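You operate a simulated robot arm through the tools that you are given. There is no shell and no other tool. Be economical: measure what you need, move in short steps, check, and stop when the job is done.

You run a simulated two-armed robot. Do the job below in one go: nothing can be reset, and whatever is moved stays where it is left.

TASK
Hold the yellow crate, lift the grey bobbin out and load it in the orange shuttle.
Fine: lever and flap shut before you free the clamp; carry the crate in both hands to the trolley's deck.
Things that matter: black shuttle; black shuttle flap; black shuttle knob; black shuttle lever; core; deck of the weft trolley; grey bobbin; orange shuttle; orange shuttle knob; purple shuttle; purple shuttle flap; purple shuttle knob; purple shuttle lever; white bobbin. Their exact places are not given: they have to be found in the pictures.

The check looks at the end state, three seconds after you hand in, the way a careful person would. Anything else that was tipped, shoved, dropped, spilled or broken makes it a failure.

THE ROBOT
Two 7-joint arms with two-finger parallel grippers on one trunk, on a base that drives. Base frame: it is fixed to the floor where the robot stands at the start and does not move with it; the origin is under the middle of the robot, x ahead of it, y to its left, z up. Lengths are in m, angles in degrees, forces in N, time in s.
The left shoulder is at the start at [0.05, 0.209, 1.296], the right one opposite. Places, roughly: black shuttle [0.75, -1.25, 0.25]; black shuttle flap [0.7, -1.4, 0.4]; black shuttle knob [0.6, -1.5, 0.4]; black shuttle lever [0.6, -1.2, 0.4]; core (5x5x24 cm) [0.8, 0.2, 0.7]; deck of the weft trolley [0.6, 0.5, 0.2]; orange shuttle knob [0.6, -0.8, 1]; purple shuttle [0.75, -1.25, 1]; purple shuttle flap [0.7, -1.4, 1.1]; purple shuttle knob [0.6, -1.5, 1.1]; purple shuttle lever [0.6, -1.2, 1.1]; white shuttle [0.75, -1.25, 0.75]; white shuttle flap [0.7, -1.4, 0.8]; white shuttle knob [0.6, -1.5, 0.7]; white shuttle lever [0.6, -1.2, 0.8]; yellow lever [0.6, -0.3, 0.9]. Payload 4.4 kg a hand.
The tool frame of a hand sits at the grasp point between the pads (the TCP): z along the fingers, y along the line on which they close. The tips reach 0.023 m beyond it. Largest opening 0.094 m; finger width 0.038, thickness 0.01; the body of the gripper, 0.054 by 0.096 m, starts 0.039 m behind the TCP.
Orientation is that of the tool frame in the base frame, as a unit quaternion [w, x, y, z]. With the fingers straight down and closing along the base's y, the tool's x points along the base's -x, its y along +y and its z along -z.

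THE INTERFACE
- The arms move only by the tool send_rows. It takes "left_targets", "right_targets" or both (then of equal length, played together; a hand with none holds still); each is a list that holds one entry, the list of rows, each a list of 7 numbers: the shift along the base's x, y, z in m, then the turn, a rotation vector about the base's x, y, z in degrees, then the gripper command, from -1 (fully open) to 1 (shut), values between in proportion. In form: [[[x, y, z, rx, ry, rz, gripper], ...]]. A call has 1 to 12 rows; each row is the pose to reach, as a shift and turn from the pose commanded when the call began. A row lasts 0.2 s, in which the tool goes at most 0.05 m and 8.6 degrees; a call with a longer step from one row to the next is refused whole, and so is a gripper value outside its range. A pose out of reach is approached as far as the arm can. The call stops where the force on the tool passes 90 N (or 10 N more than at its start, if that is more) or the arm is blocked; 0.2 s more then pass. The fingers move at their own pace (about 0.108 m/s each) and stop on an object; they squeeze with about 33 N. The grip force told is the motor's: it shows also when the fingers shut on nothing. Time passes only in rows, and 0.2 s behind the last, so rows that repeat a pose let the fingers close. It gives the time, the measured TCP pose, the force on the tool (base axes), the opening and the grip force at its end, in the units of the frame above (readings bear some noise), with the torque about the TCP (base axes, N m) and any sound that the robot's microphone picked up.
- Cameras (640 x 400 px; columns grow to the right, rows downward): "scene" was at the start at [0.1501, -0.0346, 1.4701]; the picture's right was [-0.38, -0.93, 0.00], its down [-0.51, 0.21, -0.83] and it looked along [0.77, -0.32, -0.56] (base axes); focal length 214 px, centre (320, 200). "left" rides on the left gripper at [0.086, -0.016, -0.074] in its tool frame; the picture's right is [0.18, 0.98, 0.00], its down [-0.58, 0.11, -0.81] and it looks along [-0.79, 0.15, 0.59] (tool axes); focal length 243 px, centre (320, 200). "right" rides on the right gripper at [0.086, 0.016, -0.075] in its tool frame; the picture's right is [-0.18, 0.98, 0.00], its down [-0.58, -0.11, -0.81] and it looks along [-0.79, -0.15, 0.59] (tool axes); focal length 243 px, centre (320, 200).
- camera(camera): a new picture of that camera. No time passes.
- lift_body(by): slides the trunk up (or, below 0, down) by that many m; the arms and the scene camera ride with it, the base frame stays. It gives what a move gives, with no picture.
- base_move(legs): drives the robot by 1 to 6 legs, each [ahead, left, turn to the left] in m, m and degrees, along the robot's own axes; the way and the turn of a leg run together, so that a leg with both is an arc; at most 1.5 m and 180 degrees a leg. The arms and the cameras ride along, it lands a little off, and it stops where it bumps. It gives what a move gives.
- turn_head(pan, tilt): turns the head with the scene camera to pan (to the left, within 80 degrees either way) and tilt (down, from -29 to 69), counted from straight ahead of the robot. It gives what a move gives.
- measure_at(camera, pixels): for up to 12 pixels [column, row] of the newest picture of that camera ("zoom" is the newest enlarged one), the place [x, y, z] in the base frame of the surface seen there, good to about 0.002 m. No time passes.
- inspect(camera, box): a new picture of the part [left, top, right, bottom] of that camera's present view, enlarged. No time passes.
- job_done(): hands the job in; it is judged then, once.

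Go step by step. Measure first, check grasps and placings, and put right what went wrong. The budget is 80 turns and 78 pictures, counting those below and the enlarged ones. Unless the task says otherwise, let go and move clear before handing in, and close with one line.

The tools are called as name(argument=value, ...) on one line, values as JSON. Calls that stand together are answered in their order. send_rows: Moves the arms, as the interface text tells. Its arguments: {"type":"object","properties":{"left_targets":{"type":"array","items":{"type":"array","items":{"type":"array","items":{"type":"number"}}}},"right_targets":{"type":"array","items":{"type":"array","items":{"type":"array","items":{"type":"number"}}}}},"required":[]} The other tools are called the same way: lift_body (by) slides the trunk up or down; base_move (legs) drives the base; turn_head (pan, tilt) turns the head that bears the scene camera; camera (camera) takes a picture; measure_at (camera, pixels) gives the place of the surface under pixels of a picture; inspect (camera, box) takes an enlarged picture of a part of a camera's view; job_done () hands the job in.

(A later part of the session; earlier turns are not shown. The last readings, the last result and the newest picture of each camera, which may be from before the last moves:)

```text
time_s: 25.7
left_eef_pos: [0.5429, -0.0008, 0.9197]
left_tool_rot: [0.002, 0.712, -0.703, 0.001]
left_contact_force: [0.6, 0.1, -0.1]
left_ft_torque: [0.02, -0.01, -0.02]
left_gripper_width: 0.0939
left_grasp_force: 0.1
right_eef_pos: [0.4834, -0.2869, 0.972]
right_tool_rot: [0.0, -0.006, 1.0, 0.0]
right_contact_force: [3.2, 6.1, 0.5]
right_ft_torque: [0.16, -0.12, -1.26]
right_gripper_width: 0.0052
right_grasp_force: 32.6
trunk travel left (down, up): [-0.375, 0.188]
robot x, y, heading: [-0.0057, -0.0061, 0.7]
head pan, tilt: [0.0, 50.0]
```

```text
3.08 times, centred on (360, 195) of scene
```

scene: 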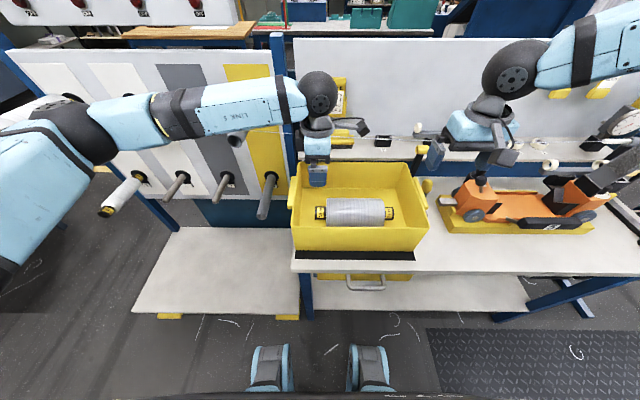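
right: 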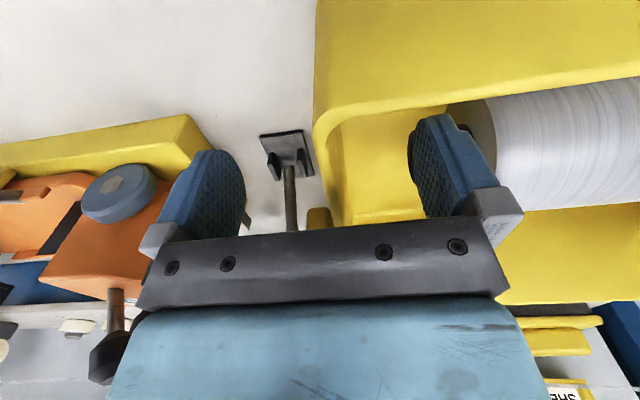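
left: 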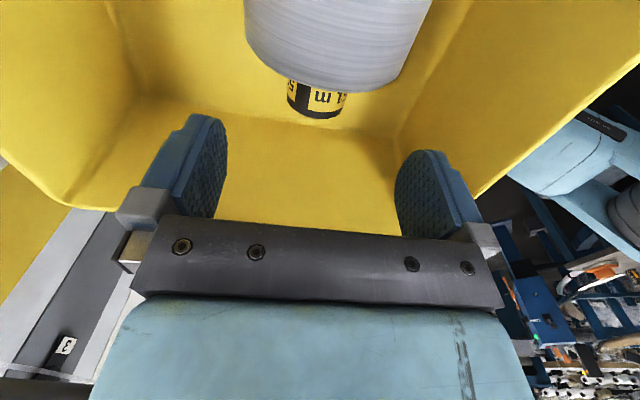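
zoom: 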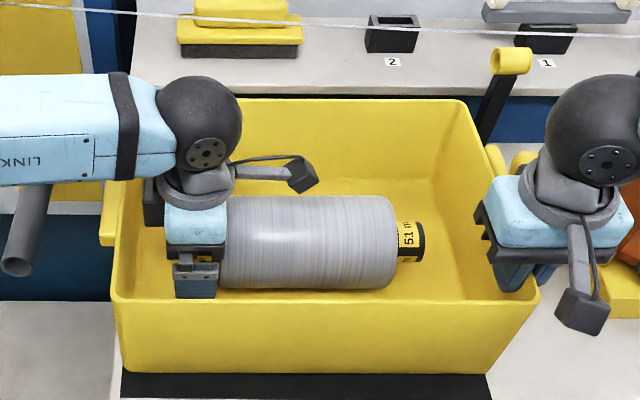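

The crate wall is held and the left fingers straddle the stub without contact. I'll close on the stub and try a 1.5 cm lift to read the weight.

send_rows(left_targets=[[[0, 0, 0, 0, 0, 0, 0], [0, 0, 0, 0, 0, 0, 1], [0, 0, 0, 0, 0, 0, 1], [0, 0, 0, 0, 0, 0, 1], [0, 0, 0.005, 0, 0, 0, 1], [0, 0, 0.01, 0, 0, 0, 1], [0, 0, 0.015, 0, 0, 0, 1], [0, 0, 0.015, 0, 0, 0, 1]]])

inspect(camera="scene", box=[280, 130, 440, 260])

```text
time_s: 27.5
left_eef_pos: [0.5437, 0.0011, 0.9344]
left_tool_rot: [0.0, 0.711, -0.703, -0.001]
left_contact_force: [0.2, 0.3, -6.2]
left_ft_torque: [0.76, 0.03, 0.02]
left_gripper_width: 0.0468
left_grasp_force: 33.4
right_eef_pos: [0.4845, -0.2872, 0.9705]
right_tool_rot: [-0.001, -0.006, 1.0, -0.001]
right_contact_force: [2.2, 3.0, 7.6]
right_ft_torque: [0.16, -0.01, -1.27]
right_gripper_width: 0.005
right_grasp_force: 32.9
trunk travel left (down, up): [-0.375, 0.188]
robot x, y, heading: [-0.0007, -0.006, 0.9]
head pan, tilt: [0.0, 50.0]
```

```text
3.08 times, centred on (360, 195) of scene
```

zoom: 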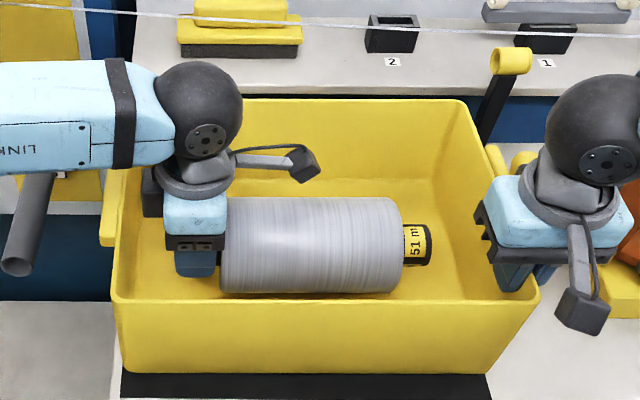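

The grip reads 47 mm with -6.2 N and 0.76 N·m, so the whole bobbin (~0.63 kg) seems carried as a cantilever. I'll lift a bit further and check the far end with measurements.

send_rows(left_targets=[[[0, 0, 0.01, 0, 0, 0, 1], [0, 0, 0.02, 0, 0, 0, 1], [0, 0, 0.03, 0, 0, 0, 1], [0, 0, 0.03, 0, 0, 0, 1], [0, 0, 0.03, 0, 0, 0, 1]]])

inspect(camera="scene", box=[280, 130, 440, 260])

measure_at(camera="zoom", pixels=[[240, 240], [390, 240], [240, 215], [390, 215], [415, 235], [425, 235]])

```text
time_s: 28.7
left_eef_pos: [0.5432, 0.0015, 0.9658]
left_tool_rot: [0.001, 0.711, -0.703, 0.0]
left_contact_force: [0.4, 0.3, -6.8]
left_ft_torque: [0.81, -0.01, -0.01]
left_gripper_width: 0.0465
left_grasp_force: 32.4
right_eef_pos: [0.4844, -0.2876, 0.9701]
right_tool_rot: [0.0, -0.006, 1.0, 0.0]
right_contact_force: [3.4, 2.0, 10.2]
right_ft_torque: [0.11, 0.13, -1.27]
right_gripper_width: 0.005
right_grasp_force: 32.8
trunk travel left (down, up): [-0.375, 0.188]
robot x, y, heading: [-0.0004, -0.0082, 0.7]
head pan, tilt: [0.0, 50.0]
```

```text
3.08 times, centred on (360, 195) of scene
```

zoom: 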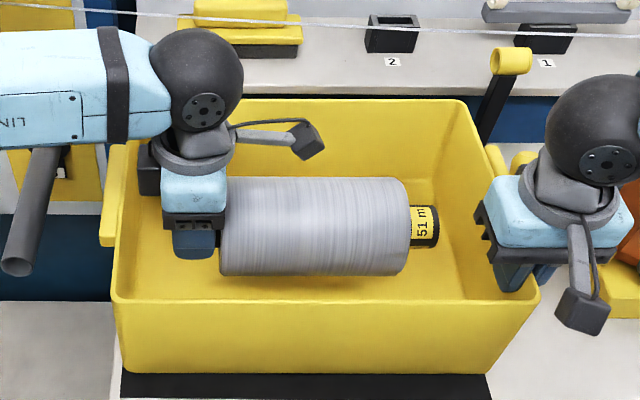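

```text
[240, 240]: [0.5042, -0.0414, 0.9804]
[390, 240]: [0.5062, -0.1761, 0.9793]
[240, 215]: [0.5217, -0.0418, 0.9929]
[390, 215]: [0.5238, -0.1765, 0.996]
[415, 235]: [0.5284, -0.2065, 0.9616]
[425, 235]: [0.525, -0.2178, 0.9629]
```

The bobbin hangs level (body top z 0.993 vs 0.996). I'll raise it out clear, then release the crate and retract the right hand.

send_rows(left_targets=[[[0, 0, 0.02, 0, 0, 0, 1], [0, 0, 0.045, 0, 0, 0, 1], [0, 0, 0.07, 0, 0, 0, 1], [0, 0, 0.095, 0, 0, 0, 1], [0, 0, 0.12, 0, 0, 0, 1], [0, 0, 0.145, 0, 0, 0, 1], [0, 0, 0.17, 0, 0, 0, 1], [0, 0, 0.195, 0, 0, 0, 1], [0, 0, 0.21, 0, 0, 0, 1], [0, 0, 0.21, 0, 0, 0, 1]]])

send_rows(right_targets=[[[0, 0, 0, 0, 0, 0, 0.5], [0, 0, 0, 0, 0, 0, -0.3], [0, 0, 0, 0, 0, 0, -0.6], [0, 0, 0.03, 0, 0, 0, -0.6], [0, 0, 0.075, 0, 0, 0, -0.6], [0, 0, 0.12, 0, 0, 0, -0.6], [-0.02, -0.03, 0.15, 0, 0, 0, -0.6], [-0.04, -0.06, 0.18, 0, 0, 0, -0.6], [-0.07, -0.09, 0.205, 0, 0, 0, -0.6], [-0.1, -0.12, 0.23, 0, 0, 0, -0.6], [-0.13, -0.15, 0.25, 0, 0, 0, -0.6], [-0.14, -0.19, 0.27, 0, 0, 0, -0.6]]])

camera(camera="scene")

```text
time_s: 30.9
left_eef_pos: [0.5427, 0.001, 1.1742]
left_tool_rot: [0.0, 0.712, -0.703, 0.0]
left_contact_force: [-0.5, 0.3, -7.5]
left_ft_torque: [0.81, 0.03, -0.01]
left_gripper_width: 0.047
left_grasp_force: 32.4
right_eef_pos: [0.4846, -0.2868, 0.9718]
right_tool_rot: [0.0, -0.006, 1.0, 0.0]
right_contact_force: [4.8, -0.1, 11.8]
right_ft_torque: [0.11, -0.1, -1.27]
right_gripper_width: 0.005
right_grasp_force: 33.3
trunk travel left (down, up): [-0.375, 0.188]
robot x, y, heading: [-0.0027, -0.0084, 0.7]
head pan, tilt: [0.0, 50.0]
```

```text
time_s: 33.5
left_eef_pos: [0.5424, 0.0019, 1.1752]
left_tool_rot: [0.001, 0.712, -0.703, 0.001]
left_contact_force: [-1.4, 0.2, -6.5]
left_ft_torque: [0.71, 0.0, 0.03]
left_gripper_width: 0.0468
left_grasp_force: 32.6
right_eef_pos: [0.3386, -0.478, 1.2384]
right_tool_rot: [-0.002, -0.008, 1.0, -0.002]
right_contact_force: [-0.2, 1.0, 2.2]
right_ft_torque: [-0.02, -0.04, 0.02]
right_gripper_width: 0.0751
right_grasp_force: 0.0
trunk travel left (down, up): [-0.375, 0.188]
robot x, y, heading: [-0.0027, -0.0023, 0.9]
head pan, tilt: [0.0, 50.0]
```

```text
40 pictures are left
```

scene: 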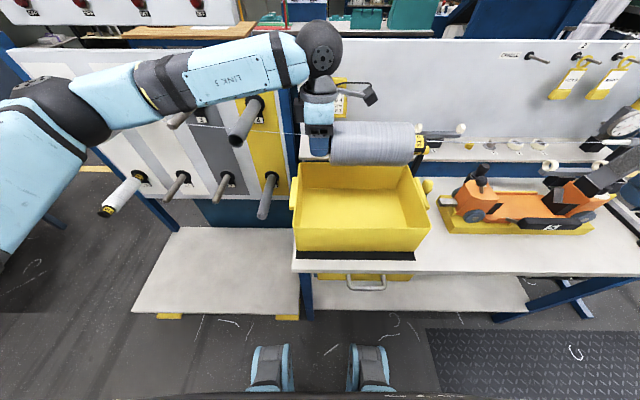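

The bobbin is out and level, and the crate hasn't moved. I'll drive 0.52 m right to the shuttle and look.

base_move(legs=[[0, -0.515, -0.8]])

turn_head(pan=0, tilt=45)

camera(camera="scene")

inspect(camera="scene", box=[240, 120, 440, 260])

```text
time_s: 38.5
left_eef_pos: [0.5451, -0.5205, 1.1745]
left_tool_rot: [0.0, -0.707, 0.708, 0.001]
left_contact_force: [0.0, -0.6, -6.6]
left_ft_torque: [0.81, -0.03, -0.01]
left_gripper_width: 0.0469
left_grasp_force: 32.9
right_eef_pos: [0.3379, -0.9988, 1.237]
right_tool_rot: [0.001, 0.001, 1.0, 0.0]
right_contact_force: [0.1, -0.4, 0.1]
right_ft_torque: [-0.01, 0.03, 0.03]
right_gripper_width: 0.0752
right_grasp_force: 0.0
trunk travel left (down, up): [-0.375, 0.188]
robot x, y, heading: [-0.002, -0.5205, -0.3]
head pan, tilt: [0.0, 50.0]
```

```text
time_s: 39.1
left_eef_pos: [0.5451, -0.5202, 1.1747]
left_tool_rot: [-0.001, -0.707, 0.707, 0.0]
left_contact_force: [-0.1, -0.8, -6.9]
left_ft_torque: [0.73, 0.01, -0.01]
left_gripper_width: 0.0469
left_grasp_force: 33.1
right_eef_pos: [0.3364, -0.9992, 1.2371]
right_tool_rot: [-0.001, 0.0, 1.0, 0.0]
right_contact_force: [-0.3, -0.2, 0.4]
right_ft_torque: [-0.01, 0.0, 0.01]
right_gripper_width: 0.0749
right_grasp_force: 0.1
trunk travel left (down, up): [-0.375, 0.188]
robot x, y, heading: [0.0023, -0.5249, -0.0]
head pan, tilt: [0.0, 45.0]
```

```text
39 pictures are left
```

scene: 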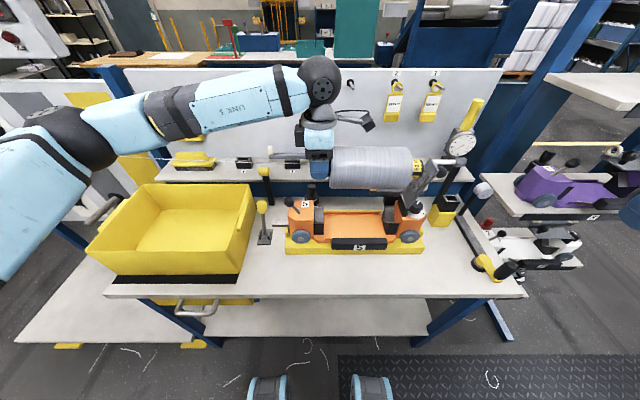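

```text
2.86 times, centred on (340, 190) of scene
```

zoom: 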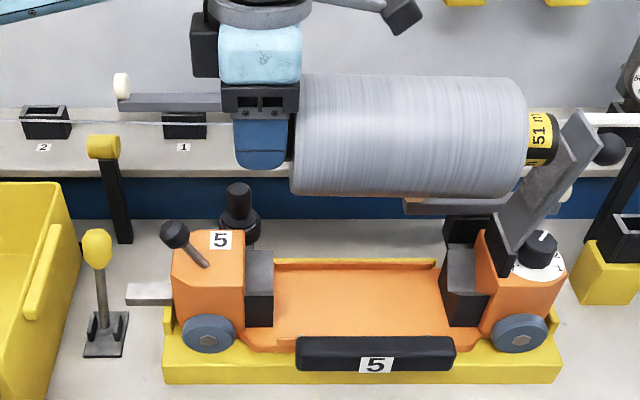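

The bobbin hangs over the shuttle. I'll measure bobbin and V-block positions from this view to compute the exact shift.

measure_at(camera="zoom", pixels=[[547, 145], [553, 140], [525, 140], [515, 140], [300, 145], [310, 110], [515, 100], [258, 262], [258, 300], [464, 262], [464, 310], [580, 120]])

inspect(camera="scene", box=[300, 190, 330, 240])

measure_at(camera="zoom", pixels=[[305, 120], [305, 135], [305, 150], [305, 165], [305, 180], [270, 150], [340, 150], [230, 150], [305, 210]])

inspect(camera="scene", box=[370, 190, 420, 240])

measure_at(camera="zoom", pixels=[[290, 90], [290, 110], [290, 130], [300, 150], [300, 170], [320, 170], [290, 200], [250, 150], [350, 120], [330, 150]])

```text
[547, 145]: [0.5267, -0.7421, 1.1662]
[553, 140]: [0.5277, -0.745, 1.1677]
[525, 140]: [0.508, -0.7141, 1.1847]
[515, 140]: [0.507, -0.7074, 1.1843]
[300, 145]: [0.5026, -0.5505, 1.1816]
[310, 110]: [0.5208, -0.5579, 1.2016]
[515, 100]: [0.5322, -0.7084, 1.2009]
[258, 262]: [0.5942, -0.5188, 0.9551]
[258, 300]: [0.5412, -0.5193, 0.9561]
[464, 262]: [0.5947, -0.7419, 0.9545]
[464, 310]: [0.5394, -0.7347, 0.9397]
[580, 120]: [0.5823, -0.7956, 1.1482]
```

```text
8.00 times, centred on (315, 215) of scene
```

zoom: 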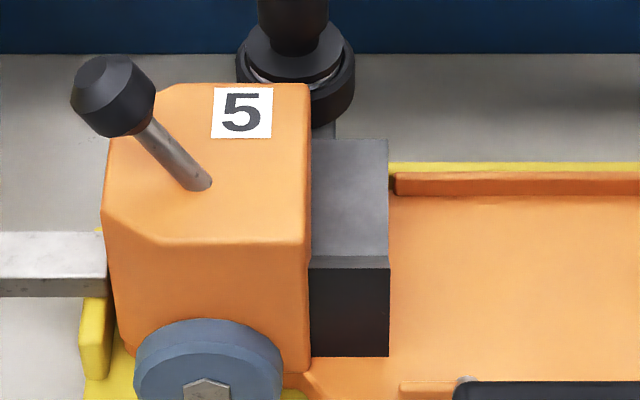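

```text
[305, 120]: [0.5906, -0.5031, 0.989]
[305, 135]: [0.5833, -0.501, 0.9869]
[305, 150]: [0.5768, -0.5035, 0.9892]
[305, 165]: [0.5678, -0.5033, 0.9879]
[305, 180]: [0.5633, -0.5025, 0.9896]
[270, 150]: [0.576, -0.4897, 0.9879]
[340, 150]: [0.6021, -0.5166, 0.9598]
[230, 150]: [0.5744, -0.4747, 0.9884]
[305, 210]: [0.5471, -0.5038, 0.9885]
```

```text
8.00 times, centred on (395, 215) of scene
```

zoom: 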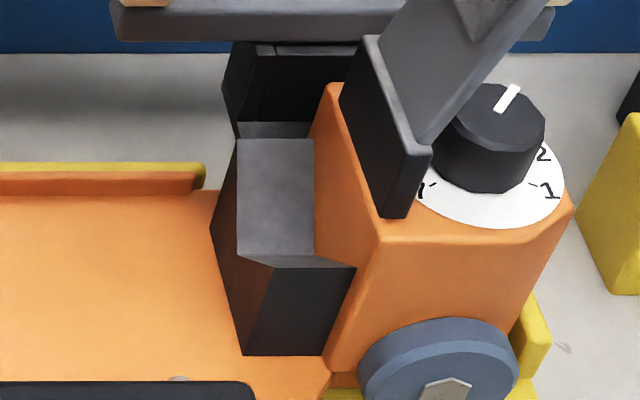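

```text
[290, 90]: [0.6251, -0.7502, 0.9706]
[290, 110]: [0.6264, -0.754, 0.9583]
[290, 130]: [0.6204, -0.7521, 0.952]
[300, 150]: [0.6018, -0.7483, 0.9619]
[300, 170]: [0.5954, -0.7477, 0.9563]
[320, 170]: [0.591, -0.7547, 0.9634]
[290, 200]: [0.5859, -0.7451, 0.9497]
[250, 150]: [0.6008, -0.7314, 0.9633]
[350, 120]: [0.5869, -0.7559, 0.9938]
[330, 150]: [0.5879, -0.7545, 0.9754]
```

The gap between the orange faces is y -0.504…-0.755 and the bobbin spans -0.508…-0.748 at TCP y -0.520, so I need TCP y≈-0.526, x≈0.571. I'll shift, descend to just above the shuttle, and check.

measure_at(camera="scene", pixels=[[289, 202], [293, 209], [300, 213]])

send_rows(left_targets=[[[0.013, -0.003, 0, 0, 0, -0.5, 1], [0.026, -0.0055, -0.02, 0, 0, -0.9, 1], [0.026, -0.0055, -0.05, 0, 0, -0.9, 1], [0.026, -0.0055, -0.08, 0, 0, -0.9, 1], [0.026, -0.0055, -0.11, 0, 0, -0.9, 1], [0.026, -0.0055, -0.135, 0, 0, -0.9, 1], [0.026, -0.0055, -0.14, 0, 0, -0.9, 1], [0.026, -0.0055, -0.14, 0, 0, -0.9, 1]]])

inspect(camera="scene", box=[270, 140, 430, 260])

```text
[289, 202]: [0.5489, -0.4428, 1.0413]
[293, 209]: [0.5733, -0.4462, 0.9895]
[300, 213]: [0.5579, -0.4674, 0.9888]
```

```text
time_s: 41.0
left_eef_pos: [0.5714, -0.5271, 1.0345]
left_tool_rot: [0.0, -0.701, 0.713, 0.0]
left_contact_force: [-0.4, -0.5, -7.5]
left_ft_torque: [0.78, 0.01, 0.0]
left_gripper_width: 0.0468
left_grasp_force: 33.1
right_eef_pos: [0.3364, -0.9981, 1.2372]
right_tool_rot: [-0.001, 0.0, 1.0, 0.0]
right_contact_force: [0.2, 0.3, 0.4]
right_ft_torque: [0.0, 0.01, -0.02]
right_gripper_width: 0.0753
right_grasp_force: 0.0
trunk travel left (down, up): [-0.375, 0.188]
robot x, y, heading: [0.0003, -0.5228, 0.1]
head pan, tilt: [0.0, 45.0]
```

```text
3.33 times, centred on (350, 200) of scene
```

zoom: 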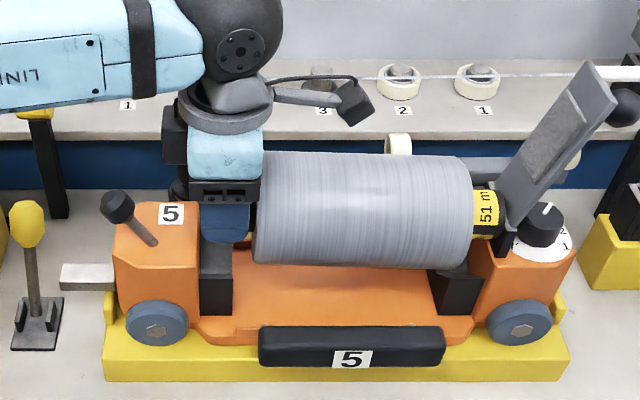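

It's hovering just above. I'll measure the alignment here.

measure_at(camera="zoom", pixels=[[275, 220], [450, 220], [275, 170], [450, 170], [495, 215], [490, 225], [195, 290], [500, 260], [205, 230], [470, 215], [258, 220], [475, 290]])

inspect(camera="scene", box=[375, 180, 415, 220])

camera(camera="left")

```text
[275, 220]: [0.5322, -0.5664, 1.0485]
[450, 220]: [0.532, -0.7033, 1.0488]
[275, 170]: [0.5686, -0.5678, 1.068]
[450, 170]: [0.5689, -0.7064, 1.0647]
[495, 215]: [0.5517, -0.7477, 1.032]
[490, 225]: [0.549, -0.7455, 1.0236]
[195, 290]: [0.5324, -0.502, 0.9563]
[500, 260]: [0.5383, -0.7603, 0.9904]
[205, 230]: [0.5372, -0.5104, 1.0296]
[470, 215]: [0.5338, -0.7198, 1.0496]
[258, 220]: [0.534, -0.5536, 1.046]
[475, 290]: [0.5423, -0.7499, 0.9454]
```

```text
10.00 times, centred on (395, 200) of scene
```

zoom: 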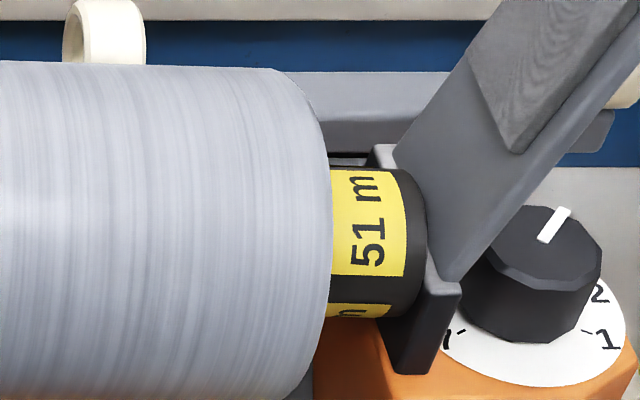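

```text
33 pictures are left
```

left: 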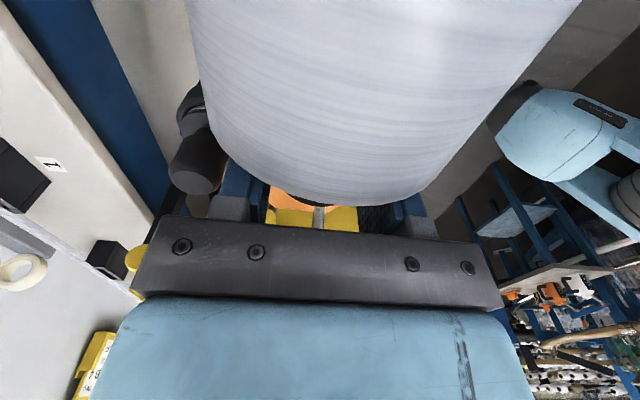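

Yaw and x look right. I'll check the core end against the flap hinge in the tight zoom.

measure_at(camera="zoom", pixels=[[415, 235], [422, 240], [410, 210], [400, 340], [420, 335], [440, 310], [450, 290], [385, 155], [375, 160], [365, 370], [430, 260]])

```text
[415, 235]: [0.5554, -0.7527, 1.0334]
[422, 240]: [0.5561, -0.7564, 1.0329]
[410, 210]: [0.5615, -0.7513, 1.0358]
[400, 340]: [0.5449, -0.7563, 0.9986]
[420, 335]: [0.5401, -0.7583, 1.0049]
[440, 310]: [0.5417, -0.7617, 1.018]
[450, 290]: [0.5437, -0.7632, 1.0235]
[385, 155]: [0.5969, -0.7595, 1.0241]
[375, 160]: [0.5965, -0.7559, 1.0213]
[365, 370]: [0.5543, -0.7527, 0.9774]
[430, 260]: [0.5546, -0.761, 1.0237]
```

The core end is at y≈-0.757, about 2 mm too far right for the pocket face at -0.755. I'll shift +2.5 mm in y and descend gently in small steps to TCP z≈1.00, reading the contact forces.

send_rows(left_targets=[[[0, 0.0025, 0, 0, 0, 0, 1], [0, 0.0025, -0.008, 0, 0, 0, 1], [0, 0.0025, -0.016, 0, 0, 0, 1], [0, 0.0025, -0.024, 0, 0, 0, 1], [0, 0.0025, -0.032, 0, 0, 0, 1], [0, 0.0025, -0.032, 0, 0, 0, 1]]])

inspect(camera="scene", box=[270, 140, 430, 260])

```text
time_s: 42.4
left_eef_pos: [0.5728, -0.523, 1.0033]
left_tool_rot: [0.0, -0.702, 0.712, 0.0]
left_contact_force: [0.0, 6.2, -4.9]
left_ft_torque: [0.41, -0.03, 0.02]
left_gripper_width: 0.0468
left_grasp_force: 33.2
right_eef_pos: [0.3369, -0.9981, 1.2379]
right_tool_rot: [-0.001, 0.001, 1.0, 0.0]
right_contact_force: [0.5, -0.2, -0.6]
right_ft_torque: [-0.02, 0.02, 0.02]
right_gripper_width: 0.0752
right_grasp_force: 0.1
trunk travel left (down, up): [-0.375, 0.188]
robot x, y, heading: [-0.0022, -0.5176, -0.2]
head pan, tilt: [0.0, 45.0]
```

```text
3.33 times, centred on (350, 200) of scene
```

zoom: 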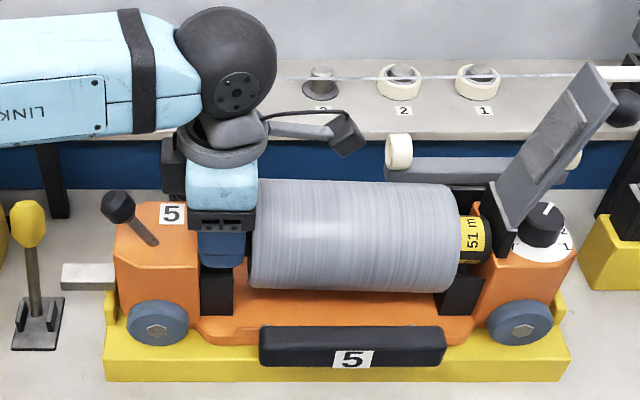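

The fingertips (z≈0.98) have passed the block top; only a 6 N sideways push shows the right core end rubbing. I'll ease 1.5 mm to +y and go down to TCP z≈0.988.

send_rows(left_targets=[[[0, 0.0015, 0, 0, 0, 0, 1], [0, 0.0015, -0.005, 0, 0, 0, 1], [0, 0.0015, -0.01, 0, 0, 0, 1], [0, 0.0015, -0.014, 0, 0, 0, 1], [0, 0.0015, -0.016, 0, 0, 0, 1], [0, 0.0015, -0.016, 0, 0, 0, 1]]])

inspect(camera="scene", box=[270, 140, 430, 260])

measure_at(camera="zoom", pixels=[[270, 200], [440, 200], [270, 230], [440, 230], [475, 240], [484, 240], [205, 235], [255, 250]])

```text
time_s: 43.8
left_eef_pos: [0.5713, -0.523, 0.9898]
left_tool_rot: [0.001, -0.702, 0.712, -0.002]
left_contact_force: [15.0, -3.9, 33.7]
left_ft_torque: [1.59, 1.27, -0.19]
left_gripper_width: 0.0466
left_grasp_force: 33.4
right_eef_pos: [0.3357, -0.9995, 1.2383]
right_tool_rot: [0.0, 0.001, 1.0, 0.0]
right_contact_force: [0.2, -0.7, 0.6]
right_ft_torque: [-0.03, -0.01, 0.02]
right_gripper_width: 0.075
right_grasp_force: 0.0
trunk travel left (down, up): [-0.375, 0.188]
robot x, y, heading: [-0.004, -0.5238, -0.1]
head pan, tilt: [0.0, 45.0]
```

```text
3.33 times, centred on (350, 200) of scene
```

zoom: 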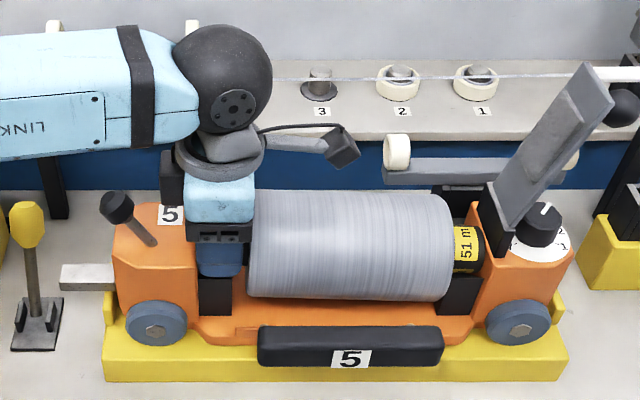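

```text
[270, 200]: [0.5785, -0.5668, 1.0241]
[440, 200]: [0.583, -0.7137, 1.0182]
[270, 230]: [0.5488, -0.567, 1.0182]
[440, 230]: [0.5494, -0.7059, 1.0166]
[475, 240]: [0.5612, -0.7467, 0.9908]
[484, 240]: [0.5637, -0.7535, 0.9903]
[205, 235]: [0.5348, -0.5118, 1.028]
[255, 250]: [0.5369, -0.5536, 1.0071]
```

The tips touch the V-block lip (fz 34 N) and the core sits only a few mm above its seat. I'll ease up 3 mm, open to about 62 mm and see it drop in.

send_rows(left_targets=[[[0, 0, 0.003, 0, 0, 0, 1], [0, 0, 0.003, 0, 0, 0, 0.4], [0, 0, 0.003, 0, 0, 0, -0.1], [0, 0, 0.003, 0, 0, 0, -0.32], [0, 0, 0.003, 0, 0, 0, -0.32], [0, 0, 0.003, 0, 0, 0, -0.32]]])

inspect(camera="scene", box=[270, 140, 430, 260])

measure_at(camera="zoom", pixels=[[275, 205], [440, 205], [275, 230], [440, 230], [475, 240], [440, 260], [275, 260]])

```text
time_s: 45.1
left_eef_pos: [0.5695, -0.5232, 0.9899]
left_tool_rot: [0.0, -0.702, 0.713, 0.0]
left_contact_force: [17.3, -9.8, 30.4]
left_ft_torque: [0.51, 0.99, 0.0]
left_gripper_width: 0.0542
left_grasp_force: 0.0
right_eef_pos: [0.3359, -1.001, 1.2367]
right_tool_rot: [0.0, 0.001, 1.0, 0.001]
right_contact_force: [0.8, 0.4, -0.5]
right_ft_torque: [-0.01, -0.02, -0.01]
right_gripper_width: 0.075
right_grasp_force: 0.1
trunk travel left (down, up): [-0.375, 0.188]
robot x, y, heading: [0.0035, -0.5251, -0.3]
head pan, tilt: [0.0, 45.0]
```

```text
3.33 times, centred on (350, 200) of scene
```

zoom: 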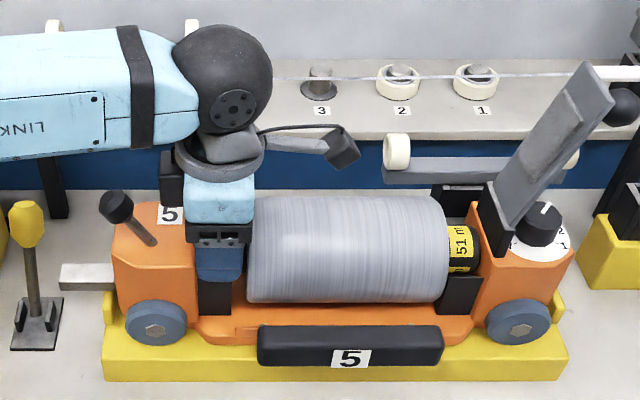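

```text
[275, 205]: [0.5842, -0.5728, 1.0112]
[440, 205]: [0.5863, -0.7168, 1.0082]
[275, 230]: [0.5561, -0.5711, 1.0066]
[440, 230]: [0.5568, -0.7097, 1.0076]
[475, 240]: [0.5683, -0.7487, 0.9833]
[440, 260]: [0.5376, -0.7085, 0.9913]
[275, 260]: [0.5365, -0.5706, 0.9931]
```

The bobbin has dropped into both V-seats (body top 1.011 → axis ≈0.963, level). The front finger leans on the V lip, so I'll rise straight up slowly and then widen.

send_rows(left_targets=[[[0, 0, 0.004, 0, 0, 0, -0.25], [0, 0, 0.01, 0, 0, 0, -0.25], [0, 0, 0.02, 0, 0, 0, -0.3], [0, 0, 0.04, 0, 0, 0, -0.3], [0, 0, 0.07, 0, 0, 0, -0.3], [0, 0, 0.11, 0, 0, 0, -0.3], [0, 0, 0.15, 0, 0, 0, -0.3], [0, 0.03, 0.18, 0, 0, 0, -0.3], [0, 0.07, 0.2, 0, 0, 0, -0.3], [0, 0.11, 0.22, 0, 0, 0, -0.3]]])

inspect(camera="scene", box=[270, 140, 430, 260])

measure_at(camera="zoom", pixels=[[275, 205], [440, 205], [275, 230], [440, 230], [475, 240], [240, 240], [215, 240], [203, 245], [115, 205], [125, 215], [150, 240], [210, 255]])

```text
time_s: 47.4
left_eef_pos: [0.572, -0.4108, 1.208]
left_tool_rot: [-0.001, -0.701, 0.713, 0.0]
left_contact_force: [0.4, -0.2, 0.1]
left_ft_torque: [-0.03, 0.01, -0.01]
left_gripper_width: 0.0612
left_grasp_force: 0.0
right_eef_pos: [0.3363, -0.998, 1.238]
right_tool_rot: [0.001, 0.0, 1.0, -0.001]
right_contact_force: [-0.3, -0.3, 0.1]
right_ft_torque: [0.06, -0.03, -0.01]
right_gripper_width: 0.0751
right_grasp_force: 0.0
trunk travel left (down, up): [-0.375, 0.188]
robot x, y, heading: [-0.0044, -0.5226, -0.3]
head pan, tilt: [0.0, 45.0]
```

```text
3.33 times, centred on (350, 200) of scene
```

zoom: 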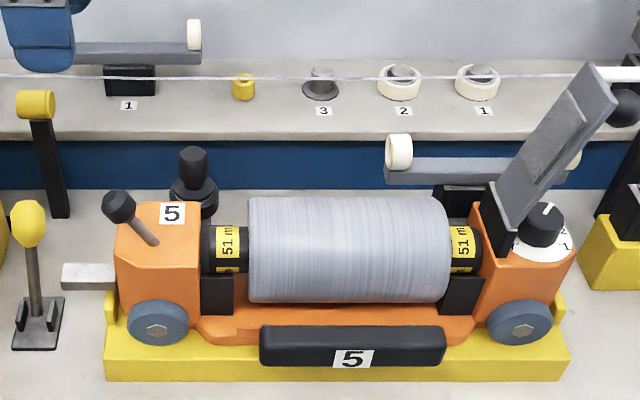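

```text
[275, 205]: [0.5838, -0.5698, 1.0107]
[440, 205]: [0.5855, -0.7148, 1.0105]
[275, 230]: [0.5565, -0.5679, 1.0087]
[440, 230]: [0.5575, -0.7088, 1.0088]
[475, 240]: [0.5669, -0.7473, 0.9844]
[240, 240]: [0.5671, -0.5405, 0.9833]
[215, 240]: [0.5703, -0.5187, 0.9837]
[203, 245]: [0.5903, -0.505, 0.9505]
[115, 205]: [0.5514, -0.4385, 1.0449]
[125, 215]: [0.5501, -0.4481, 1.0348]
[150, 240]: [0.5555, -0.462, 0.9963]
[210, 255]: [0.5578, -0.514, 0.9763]
```

The bobbin is seated level in both V-blocks. Next is the shuttle lever (knob at [0.551,-0.4385,1.045], leaning outward); the purple shuttle's shut lever leans toward the bobbin. I'll bring the closed left fingers to its outer side.

send_rows(left_targets=[[[-0.01, 0.015, 0, 0, 0, 0, 0.5], [-0.021, 0.028, -0.02, 0, 0, 0, 1], [-0.021, 0.028, -0.06, 0, 0, 0, 1], [-0.021, 0.028, -0.1, 0, 0, 0, 1], [-0.021, 0.028, -0.14, 0, 0, 0, 1], [-0.021, 0.028, -0.161, 0, 0, 0, 1], [-0.021, 0.028, -0.161, 0, 0, 0, 1]]])

inspect(camera="scene", box=[250, 140, 350, 260])

```text
time_s: 49.0
left_eef_pos: [0.5501, -0.3833, 1.0469]
left_tool_rot: [0.0, -0.701, 0.713, 0.0]
left_contact_force: [1.3, -0.6, 0.2]
left_ft_torque: [0.0, 0.02, -0.02]
left_gripper_width: 0.0003
left_grasp_force: 33.1
right_eef_pos: [0.3358, -0.9985, 1.2383]
right_tool_rot: [0.0, 0.001, 1.0, 0.001]
right_contact_force: [-0.5, 1.0, 0.5]
right_ft_torque: [0.01, 0.02, 0.0]
right_gripper_width: 0.075
right_grasp_force: 0.1
trunk travel left (down, up): [-0.375, 0.188]
robot x, y, heading: [-0.0008, -0.5206, -0.1]
head pan, tilt: [0.0, 45.0]
```

```text
3.33 times, centred on (300, 200) of scene
```

zoom: 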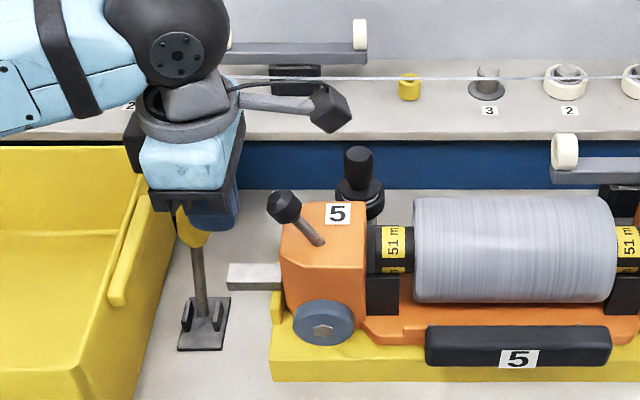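

The fingers are beside the lever knob. I'll push it toward -y gently.

send_rows(left_targets=[[[0, -0.015, 0, 0, 0, 0, 1], [0, -0.03, 0, 0, 0, 0, 1], [0, -0.04, 0, 0, 0, 0, 1], [0, -0.05, 0, 0, 0, 0, 1], [0, -0.06, 0, 0, 0, 0, 1], [0, -0.07, 0, 0, 0, 0, 1], [0, -0.078, 0, 0, 0, 0, 1], [0, -0.085, 0, 0, 0, 0, 1]]])

inspect(camera="scene", box=[250, 140, 350, 260])

```text
time_s: 50.8
left_eef_pos: [0.5515, -0.4572, 1.0463]
left_tool_rot: [-0.001, -0.703, 0.711, 0.002]
left_contact_force: [-10.6, 56.2, -9.5]
left_ft_torque: [1.31, -0.05, 0.12]
left_gripper_width: 0.0
left_grasp_force: 33.1
right_eef_pos: [0.3371, -0.9918, 1.2406]
right_tool_rot: [0.001, -0.001, 1.0, -0.003]
right_contact_force: [0.0, -0.3, 0.7]
right_ft_torque: [-0.02, -0.02, 0.04]
right_gripper_width: 0.0751
right_grasp_force: 0.1
trunk travel left (down, up): [-0.375, 0.188]
robot x, y, heading: [-0.0015, -0.5179, -0.1]
head pan, tilt: [0.0, 45.0]
```

```text
3.33 times, centred on (300, 200) of scene
```

zoom: 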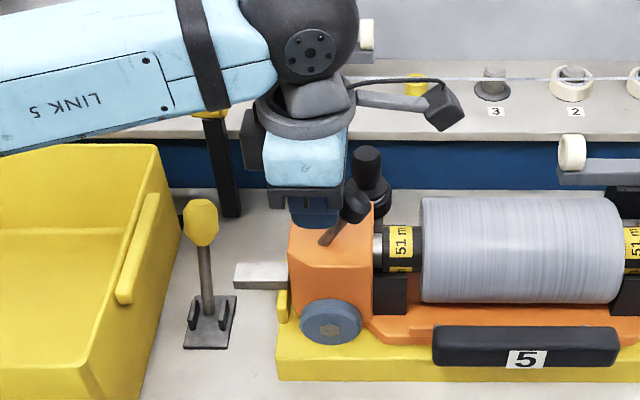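

The lever now leans toward the bobbin, hard against its stop (56 N), and its plunger has entered the core. I'll back the left hand off and up, then study the flap surroundings.

send_rows(left_targets=[[[0, 0.02, 0, 0, 0, 0, 1], [0, 0.04, 0.01, 0, 0, 0, 1], [0, 0.06, 0.05, 0, 0, 0, 1], [0, 0.09, 0.09, 0, 0, 0, 1], [-0.02, 0.12, 0.13, 0, 0, 0, 1], [-0.04, 0.15, 0.16, 0, 0, 0, 1], [-0.06, 0.17, 0.18, 0, 0, 0, 0]]])

turn_head(pan=-20, tilt=35)

camera(camera="scene")

inspect(camera="scene", box=[220, 90, 400, 240])

```text
refused: row 5 steps farther than a row can; nothing moved
```

```text
time_s: 51.6
left_eef_pos: [0.5524, -0.4578, 1.0471]
left_tool_rot: [-0.001, -0.703, 0.711, 0.002]
left_contact_force: [-18.2, 63.3, -21.2]
left_ft_torque: [1.44, 0.38, -0.03]
left_gripper_width: 0.0
left_grasp_force: 32.8
right_eef_pos: [0.3377, -0.991, 1.2409]
right_tool_rot: [0.001, 0.0, 1.0, -0.005]
right_contact_force: [0.1, -0.8, 0.6]
right_ft_torque: [-0.02, 0.0, -0.03]
right_gripper_width: 0.0752
right_grasp_force: 0.0
trunk travel left (down, up): [-0.375, 0.188]
robot x, y, heading: [0.0009, -0.5224, -0.0]
head pan, tilt: [-20.0, 35.0]
```

```text
26 pictures are left
```

scene: 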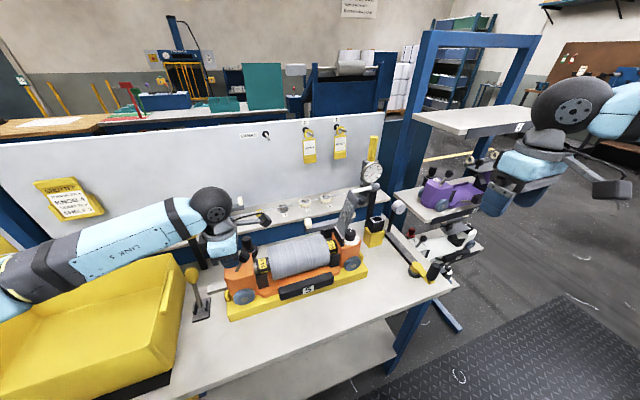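

```text
2.67 times, centred on (310, 165) of scene
```

zoom: 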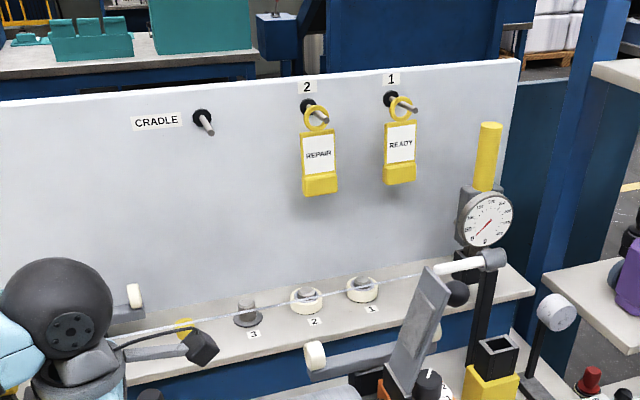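

The retract was refused for too long a step, so I redo it with shorter steps and measure the flap's neighbours.

send_rows(left_targets=[[[0, 0.02, 0, 0, 0, 0, 1], [0, 0.04, 0.01, 0, 0, 0, 1], [0, 0.055, 0.045, 0, 0, 0, 1], [0, 0.075, 0.08, 0, 0, 0, 1], [-0.015, 0.1, 0.11, 0, 0, 0, 1], [-0.03, 0.125, 0.14, 0, 0, 0, 1], [-0.045, 0.145, 0.17, 0, 0, 0, 0]]])

measure_at(camera="zoom", pixels=[[557, 310], [540, 360], [455, 266], [495, 258], [457, 293], [432, 280], [410, 300], [400, 350], [485, 320], [440, 340], [485, 220]])

inspect(camera="scene", box=[220, 170, 400, 320])

```text
time_s: 53.2
left_eef_pos: [0.5009, -0.321, 1.2189]
left_tool_rot: [-0.001, -0.7, 0.714, 0.0]
left_contact_force: [0.6, 0.6, 0.6]
left_ft_torque: [0.02, 0.0, 0.03]
left_gripper_width: 0.0474
left_grasp_force: 0.2
right_eef_pos: [0.3368, -0.9983, 1.2383]
right_tool_rot: [0.001, 0.001, 1.0, -0.001]
right_contact_force: [0.5, 0.2, -0.4]
right_ft_torque: [0.0, -0.02, 0.0]
right_gripper_width: 0.0752
right_grasp_force: 0.2
trunk travel left (down, up): [-0.375, 0.188]
robot x, y, heading: [-0.0008, -0.5211, 0.0]
head pan, tilt: [-20.0, 35.0]
```

```text
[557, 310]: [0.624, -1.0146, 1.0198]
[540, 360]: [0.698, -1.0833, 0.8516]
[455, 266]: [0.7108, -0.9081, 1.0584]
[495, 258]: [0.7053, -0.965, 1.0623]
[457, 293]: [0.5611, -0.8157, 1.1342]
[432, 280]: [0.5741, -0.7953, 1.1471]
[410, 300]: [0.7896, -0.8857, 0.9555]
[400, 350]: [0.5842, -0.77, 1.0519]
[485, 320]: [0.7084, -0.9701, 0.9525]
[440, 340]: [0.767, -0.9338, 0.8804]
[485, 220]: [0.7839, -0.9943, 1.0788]
```

```text
2.67 times, centred on (310, 245) of scene
```

zoom: 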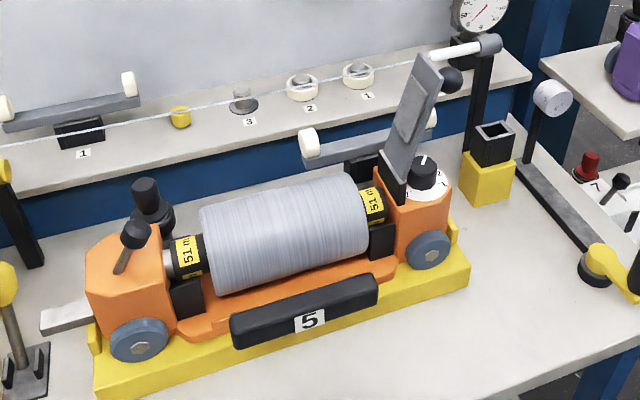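

The lever stays shut. Flap ball is at [0.561,-0.816,1.134] and hinge near y -0.757, z≈1.0; the route for the right hand is clear. I'll bring its closed fingers to the outer side of the ball.

send_rows(right_targets=[[[0.04, 0.02, 0, 0, 0, 0, 1], [0.08, 0.04, 0, 0, 0, 0, 1], [0.12, 0.06, 0, 0, 0, 0, 1], [0.16, 0.08, 0, 0, 0, 0, 1], [0.195, 0.1, -0.02, 0, 0, 0, 1], [0.224, 0.12, -0.05, 0, 0, 0, 1], [0.224, 0.125, -0.09, 0, 0, 0, 1], [0.224, 0.125, -0.098, 0, 0, 0, 1], [0.224, 0.125, -0.098, 0, 0, 0, 1]]])

inspect(camera="scene", box=[250, 130, 410, 280])

```text
time_s: 55.2
left_eef_pos: [0.5042, -0.3224, 1.2187]
left_tool_rot: [0.0, -0.701, 0.713, 0.0]
left_contact_force: [0.5, -0.1, 0.9]
left_ft_torque: [-0.01, 0.0, 0.02]
left_gripper_width: 0.0472
left_grasp_force: 0.0
right_eef_pos: [0.5609, -0.874, 1.1395]
right_tool_rot: [0.0, 0.0, 1.0, 0.001]
right_contact_force: [0.1, -0.8, 0.8]
right_ft_torque: [-0.02, 0.0, 0.0]
right_gripper_width: 0.0
right_grasp_force: 33.2
trunk travel left (down, up): [-0.375, 0.188]
robot x, y, heading: [-0.0008, -0.5197, -0.0]
head pan, tilt: [-20.0, 35.0]
```

```text
2.67 times, centred on (330, 205) of scene
```

zoom: 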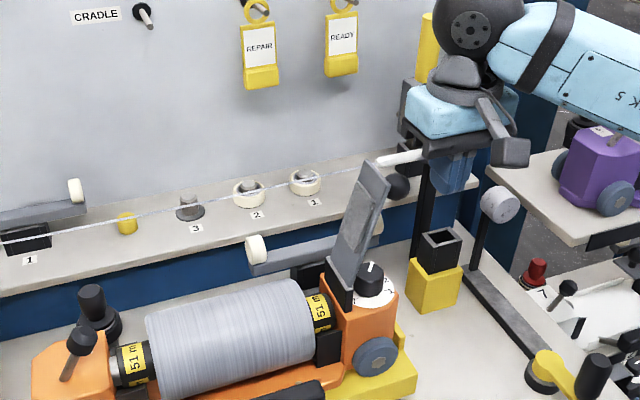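

The fingers stand just right of the ball. I'll push along the arc past vertical, stopping around 45°.

send_rows(right_targets=[[[0, 0.02, 0, 0, 0, 0, 1], [0, 0.035, 0.002, 0, 0, 0, 1], [0, 0.052, 0.006, 0, 0, 0, 1], [0, 0.069, 0.01, 0, 0, 0, 1], [0, 0.088, 0.012, 0, 0, 0, 1], [0, 0.107, 0.012, 0, 0, 0, 1], [0, 0.126, 0.009, 0, 0, 0, 1], [0, 0.144, 0.003, 0, 0, 0, 1], [0, 0.158, -0.003, 0, 0, 0, 1], [0, 0.171, -0.01, 0, 0, 0, 1], [0, 0.184, -0.02, 0, 0, 0, 1], [0, 0.197, -0.03, 0, 0, 0, 1]]])

inspect(camera="scene", box=[250, 130, 410, 280])

```text
time_s: 57.8
left_eef_pos: [0.5048, -0.3207, 1.2185]
left_tool_rot: [-0.001, -0.701, 0.713, -0.001]
left_contact_force: [0.0, -0.2, 0.5]
left_ft_torque: [-0.03, 0.0, -0.01]
left_gripper_width: 0.0469
left_grasp_force: 0.0
right_eef_pos: [0.56, -0.6795, 1.1101]
right_tool_rot: [0.0, 0.001, 1.0, -0.001]
right_contact_force: [0.5, 0.0, 0.3]
right_ft_torque: [0.04, -0.01, 0.0]
right_gripper_width: 0.0001
right_grasp_force: 33.3
trunk travel left (down, up): [-0.375, 0.188]
robot x, y, heading: [-0.0006, -0.5216, -0.0]
head pan, tilt: [-20.0, 35.0]
```

```text
2.67 times, centred on (330, 205) of scene
```

zoom: 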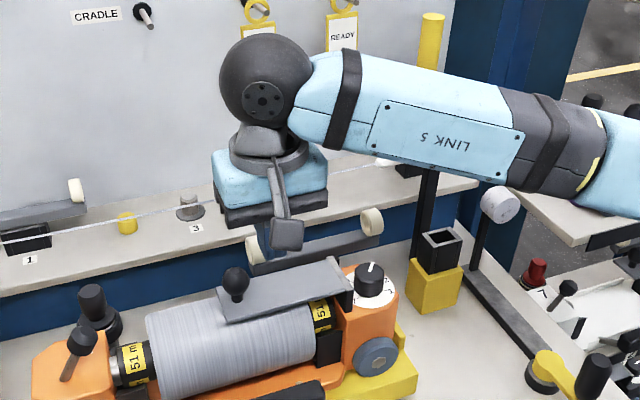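

The flap has come down over the bobbin. I'll measure whether it lies flat and press lightly on it.

measure_at(camera="zoom", pixels=[[330, 280], [300, 290], [270, 300], [240, 310], [235, 275], [225, 318], [345, 295], [355, 283]])

inspect(camera="scene", box=[300, 215, 360, 260])

```text
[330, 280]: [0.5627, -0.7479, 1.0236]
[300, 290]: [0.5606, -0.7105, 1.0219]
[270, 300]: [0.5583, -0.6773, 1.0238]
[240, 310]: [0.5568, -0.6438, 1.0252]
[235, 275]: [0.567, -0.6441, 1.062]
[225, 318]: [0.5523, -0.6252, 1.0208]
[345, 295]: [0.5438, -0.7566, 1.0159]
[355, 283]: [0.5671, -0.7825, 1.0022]
```

```text
8.89 times, centred on (330, 238) of scene
```

zoom: 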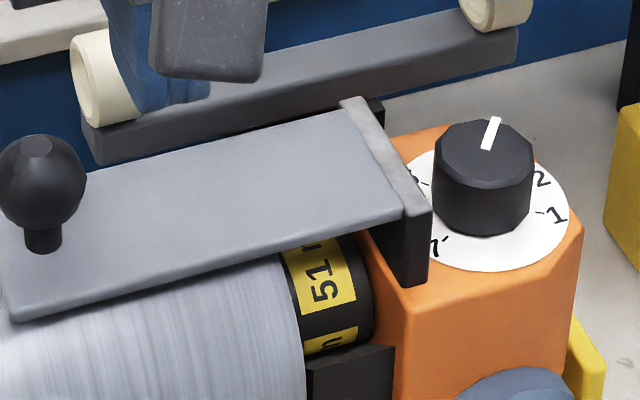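

The flap lies flat at z≈1.023. A light press on its ball (top ≈1.075) will make sure it's fully home.

send_rows(right_targets=[[[0.003, 0.02, 0.01, 0, 0, 0, 1], [0.006, 0.035, 0.005, 0, 0, 0, 1], [0.006, 0.035, -0.005, 0, 0, 0, 1], [0.006, 0.035, -0.012, 0, 0, 0, 1], [0.006, 0.035, -0.017, 0, 0, 0, 1], [0.006, 0.035, -0.02, 0, 0, 0, 1]]])

measure_at(camera="zoom", pixels=[[40, 145], [40, 280], [350, 150]])

```text
time_s: 59.2
left_eef_pos: [0.5026, -0.3215, 1.219]
left_tool_rot: [0.001, -0.701, 0.713, 0.0]
left_contact_force: [-0.7, 0.0, -0.3]
left_ft_torque: [-0.01, -0.03, -0.01]
left_gripper_width: 0.047
left_grasp_force: 0.0
right_eef_pos: [0.5649, -0.6416, 1.0907]
right_tool_rot: [0.001, 0.0, 1.0, -0.001]
right_contact_force: [-0.1, 0.1, -0.3]
right_ft_torque: [-0.03, 0.0, -0.02]
right_gripper_width: 0.0
right_grasp_force: 33.1
trunk travel left (down, up): [-0.375, 0.188]
robot x, y, heading: [0.0017, -0.5213, -0.3]
head pan, tilt: [-20.0, 35.0]
```

```text
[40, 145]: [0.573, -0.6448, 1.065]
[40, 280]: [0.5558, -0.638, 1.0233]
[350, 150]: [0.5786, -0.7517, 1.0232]
```

No contact yet; the ball top is at ≈1.066 right under the tips. I'll press about 5 mm further, then retreat up and away.

send_rows(right_targets=[[[0.003, 0, -0.003, 0, 0, 0, 1], [0.003, 0, -0.006, 0, 0, 0, 1], [0.003, 0, -0.009, 0, 0, 0, 1], [0.003, 0, -0.009, 0, 0, 0, 1]]])

send_rows(right_targets=[[[0, 0, 0.03, 0, 0, 0, 1], [0, 0, 0.075, 0, 0, 0, 1], [-0.03, 0, 0.11, 0, 0, 0, 1], [-0.06, -0.02, 0.14, 0, 0, 0, 0], [-0.1, -0.04, 0.15, 0, 0, 0, -0.5], [-0.14, -0.06, 0.16, 0, 0, 0, -1], [-0.18, -0.08, 0.16, 0, 0, 0, -1]]])

turn_head(pan=15, tilt=45)

camera(camera="scene")

inspect(camera="scene", box=[320, 190, 440, 290])

```text
time_s: 60.2
left_eef_pos: [0.5014, -0.32, 1.2191]
left_tool_rot: [0.001, -0.701, 0.713, 0.0]
left_contact_force: [1.7, -0.4, 0.3]
left_ft_torque: [-0.04, 0.01, -0.02]
left_gripper_width: 0.0468
left_grasp_force: 0.1
right_eef_pos: [0.5692, -0.6412, 1.0848]
right_tool_rot: [0.003, 0.001, 1.0, 0.0]
right_contact_force: [3.4, -0.3, 29.4]
right_ft_torque: [0.0, -0.21, 0.11]
right_gripper_width: 0.0
right_grasp_force: 33.7
trunk travel left (down, up): [-0.375, 0.188]
robot x, y, heading: [-0.0016, -0.5171, 0.0]
head pan, tilt: [-20.0, 35.0]
```

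```text
time_s: 61.8
left_eef_pos: [0.5036, -0.3219, 1.2183]
left_tool_rot: [0.001, -0.701, 0.713, 0.0]
left_contact_force: [0.1, 0.0, -0.2]
left_ft_torque: [0.02, 0.0, 0.0]
left_gripper_width: 0.0468
left_grasp_force: 0.1
right_eef_pos: [0.3921, -0.7225, 1.2411]
right_tool_rot: [0.001, 0.0, 1.0, 0.0]
right_contact_force: [0.2, -0.8, 0.2]
right_ft_torque: [0.06, -0.02, 0.01]
right_gripper_width: 0.0941
right_grasp_force: 0.0
trunk travel left (down, up): [-0.375, 0.188]
robot x, y, heading: [-0.0003, -0.5218, -0.1]
head pan, tilt: [-20.0, 35.0]
```

```text
time_s: 62.8
left_eef_pos: [0.5028, -0.3208, 1.2178]
left_tool_rot: [0.0, -0.701, 0.714, 0.0]
left_contact_force: [-0.8, 0.9, 0.7]
left_ft_torque: [0.0, -0.02, -0.01]
left_gripper_width: 0.0472
left_grasp_force: 0.1
right_eef_pos: [0.3936, -0.7216, 1.2409]
right_tool_rot: [0.0, 0.001, 1.0, 0.0]
right_contact_force: [-0.5, 0.2, 0.3]
right_ft_torque: [0.01, 0.02, -0.05]
right_gripper_width: 0.0939
right_grasp_force: 0.0
trunk travel left (down, up): [-0.375, 0.188]
robot x, y, heading: [-0.0018, -0.5193, -0.1]
head pan, tilt: [15.0, 45.0]
```

```text
20 pictures are left
```

scene: 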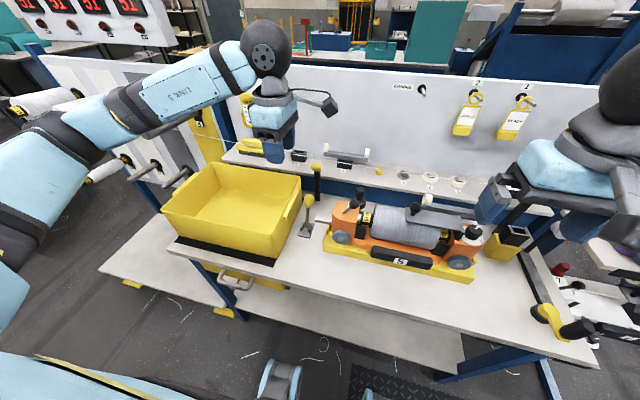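

```text
4.00 times, centred on (380, 240) of scene
```

zoom: 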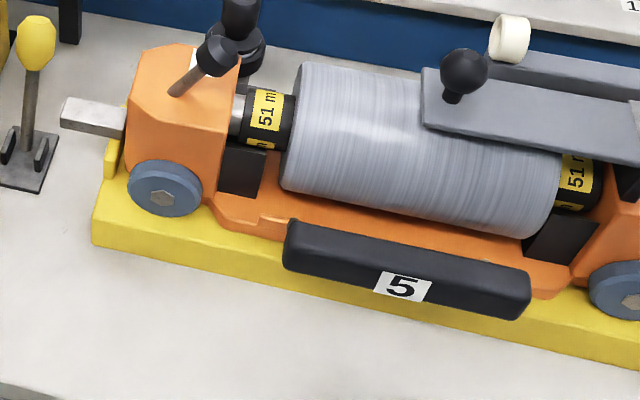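

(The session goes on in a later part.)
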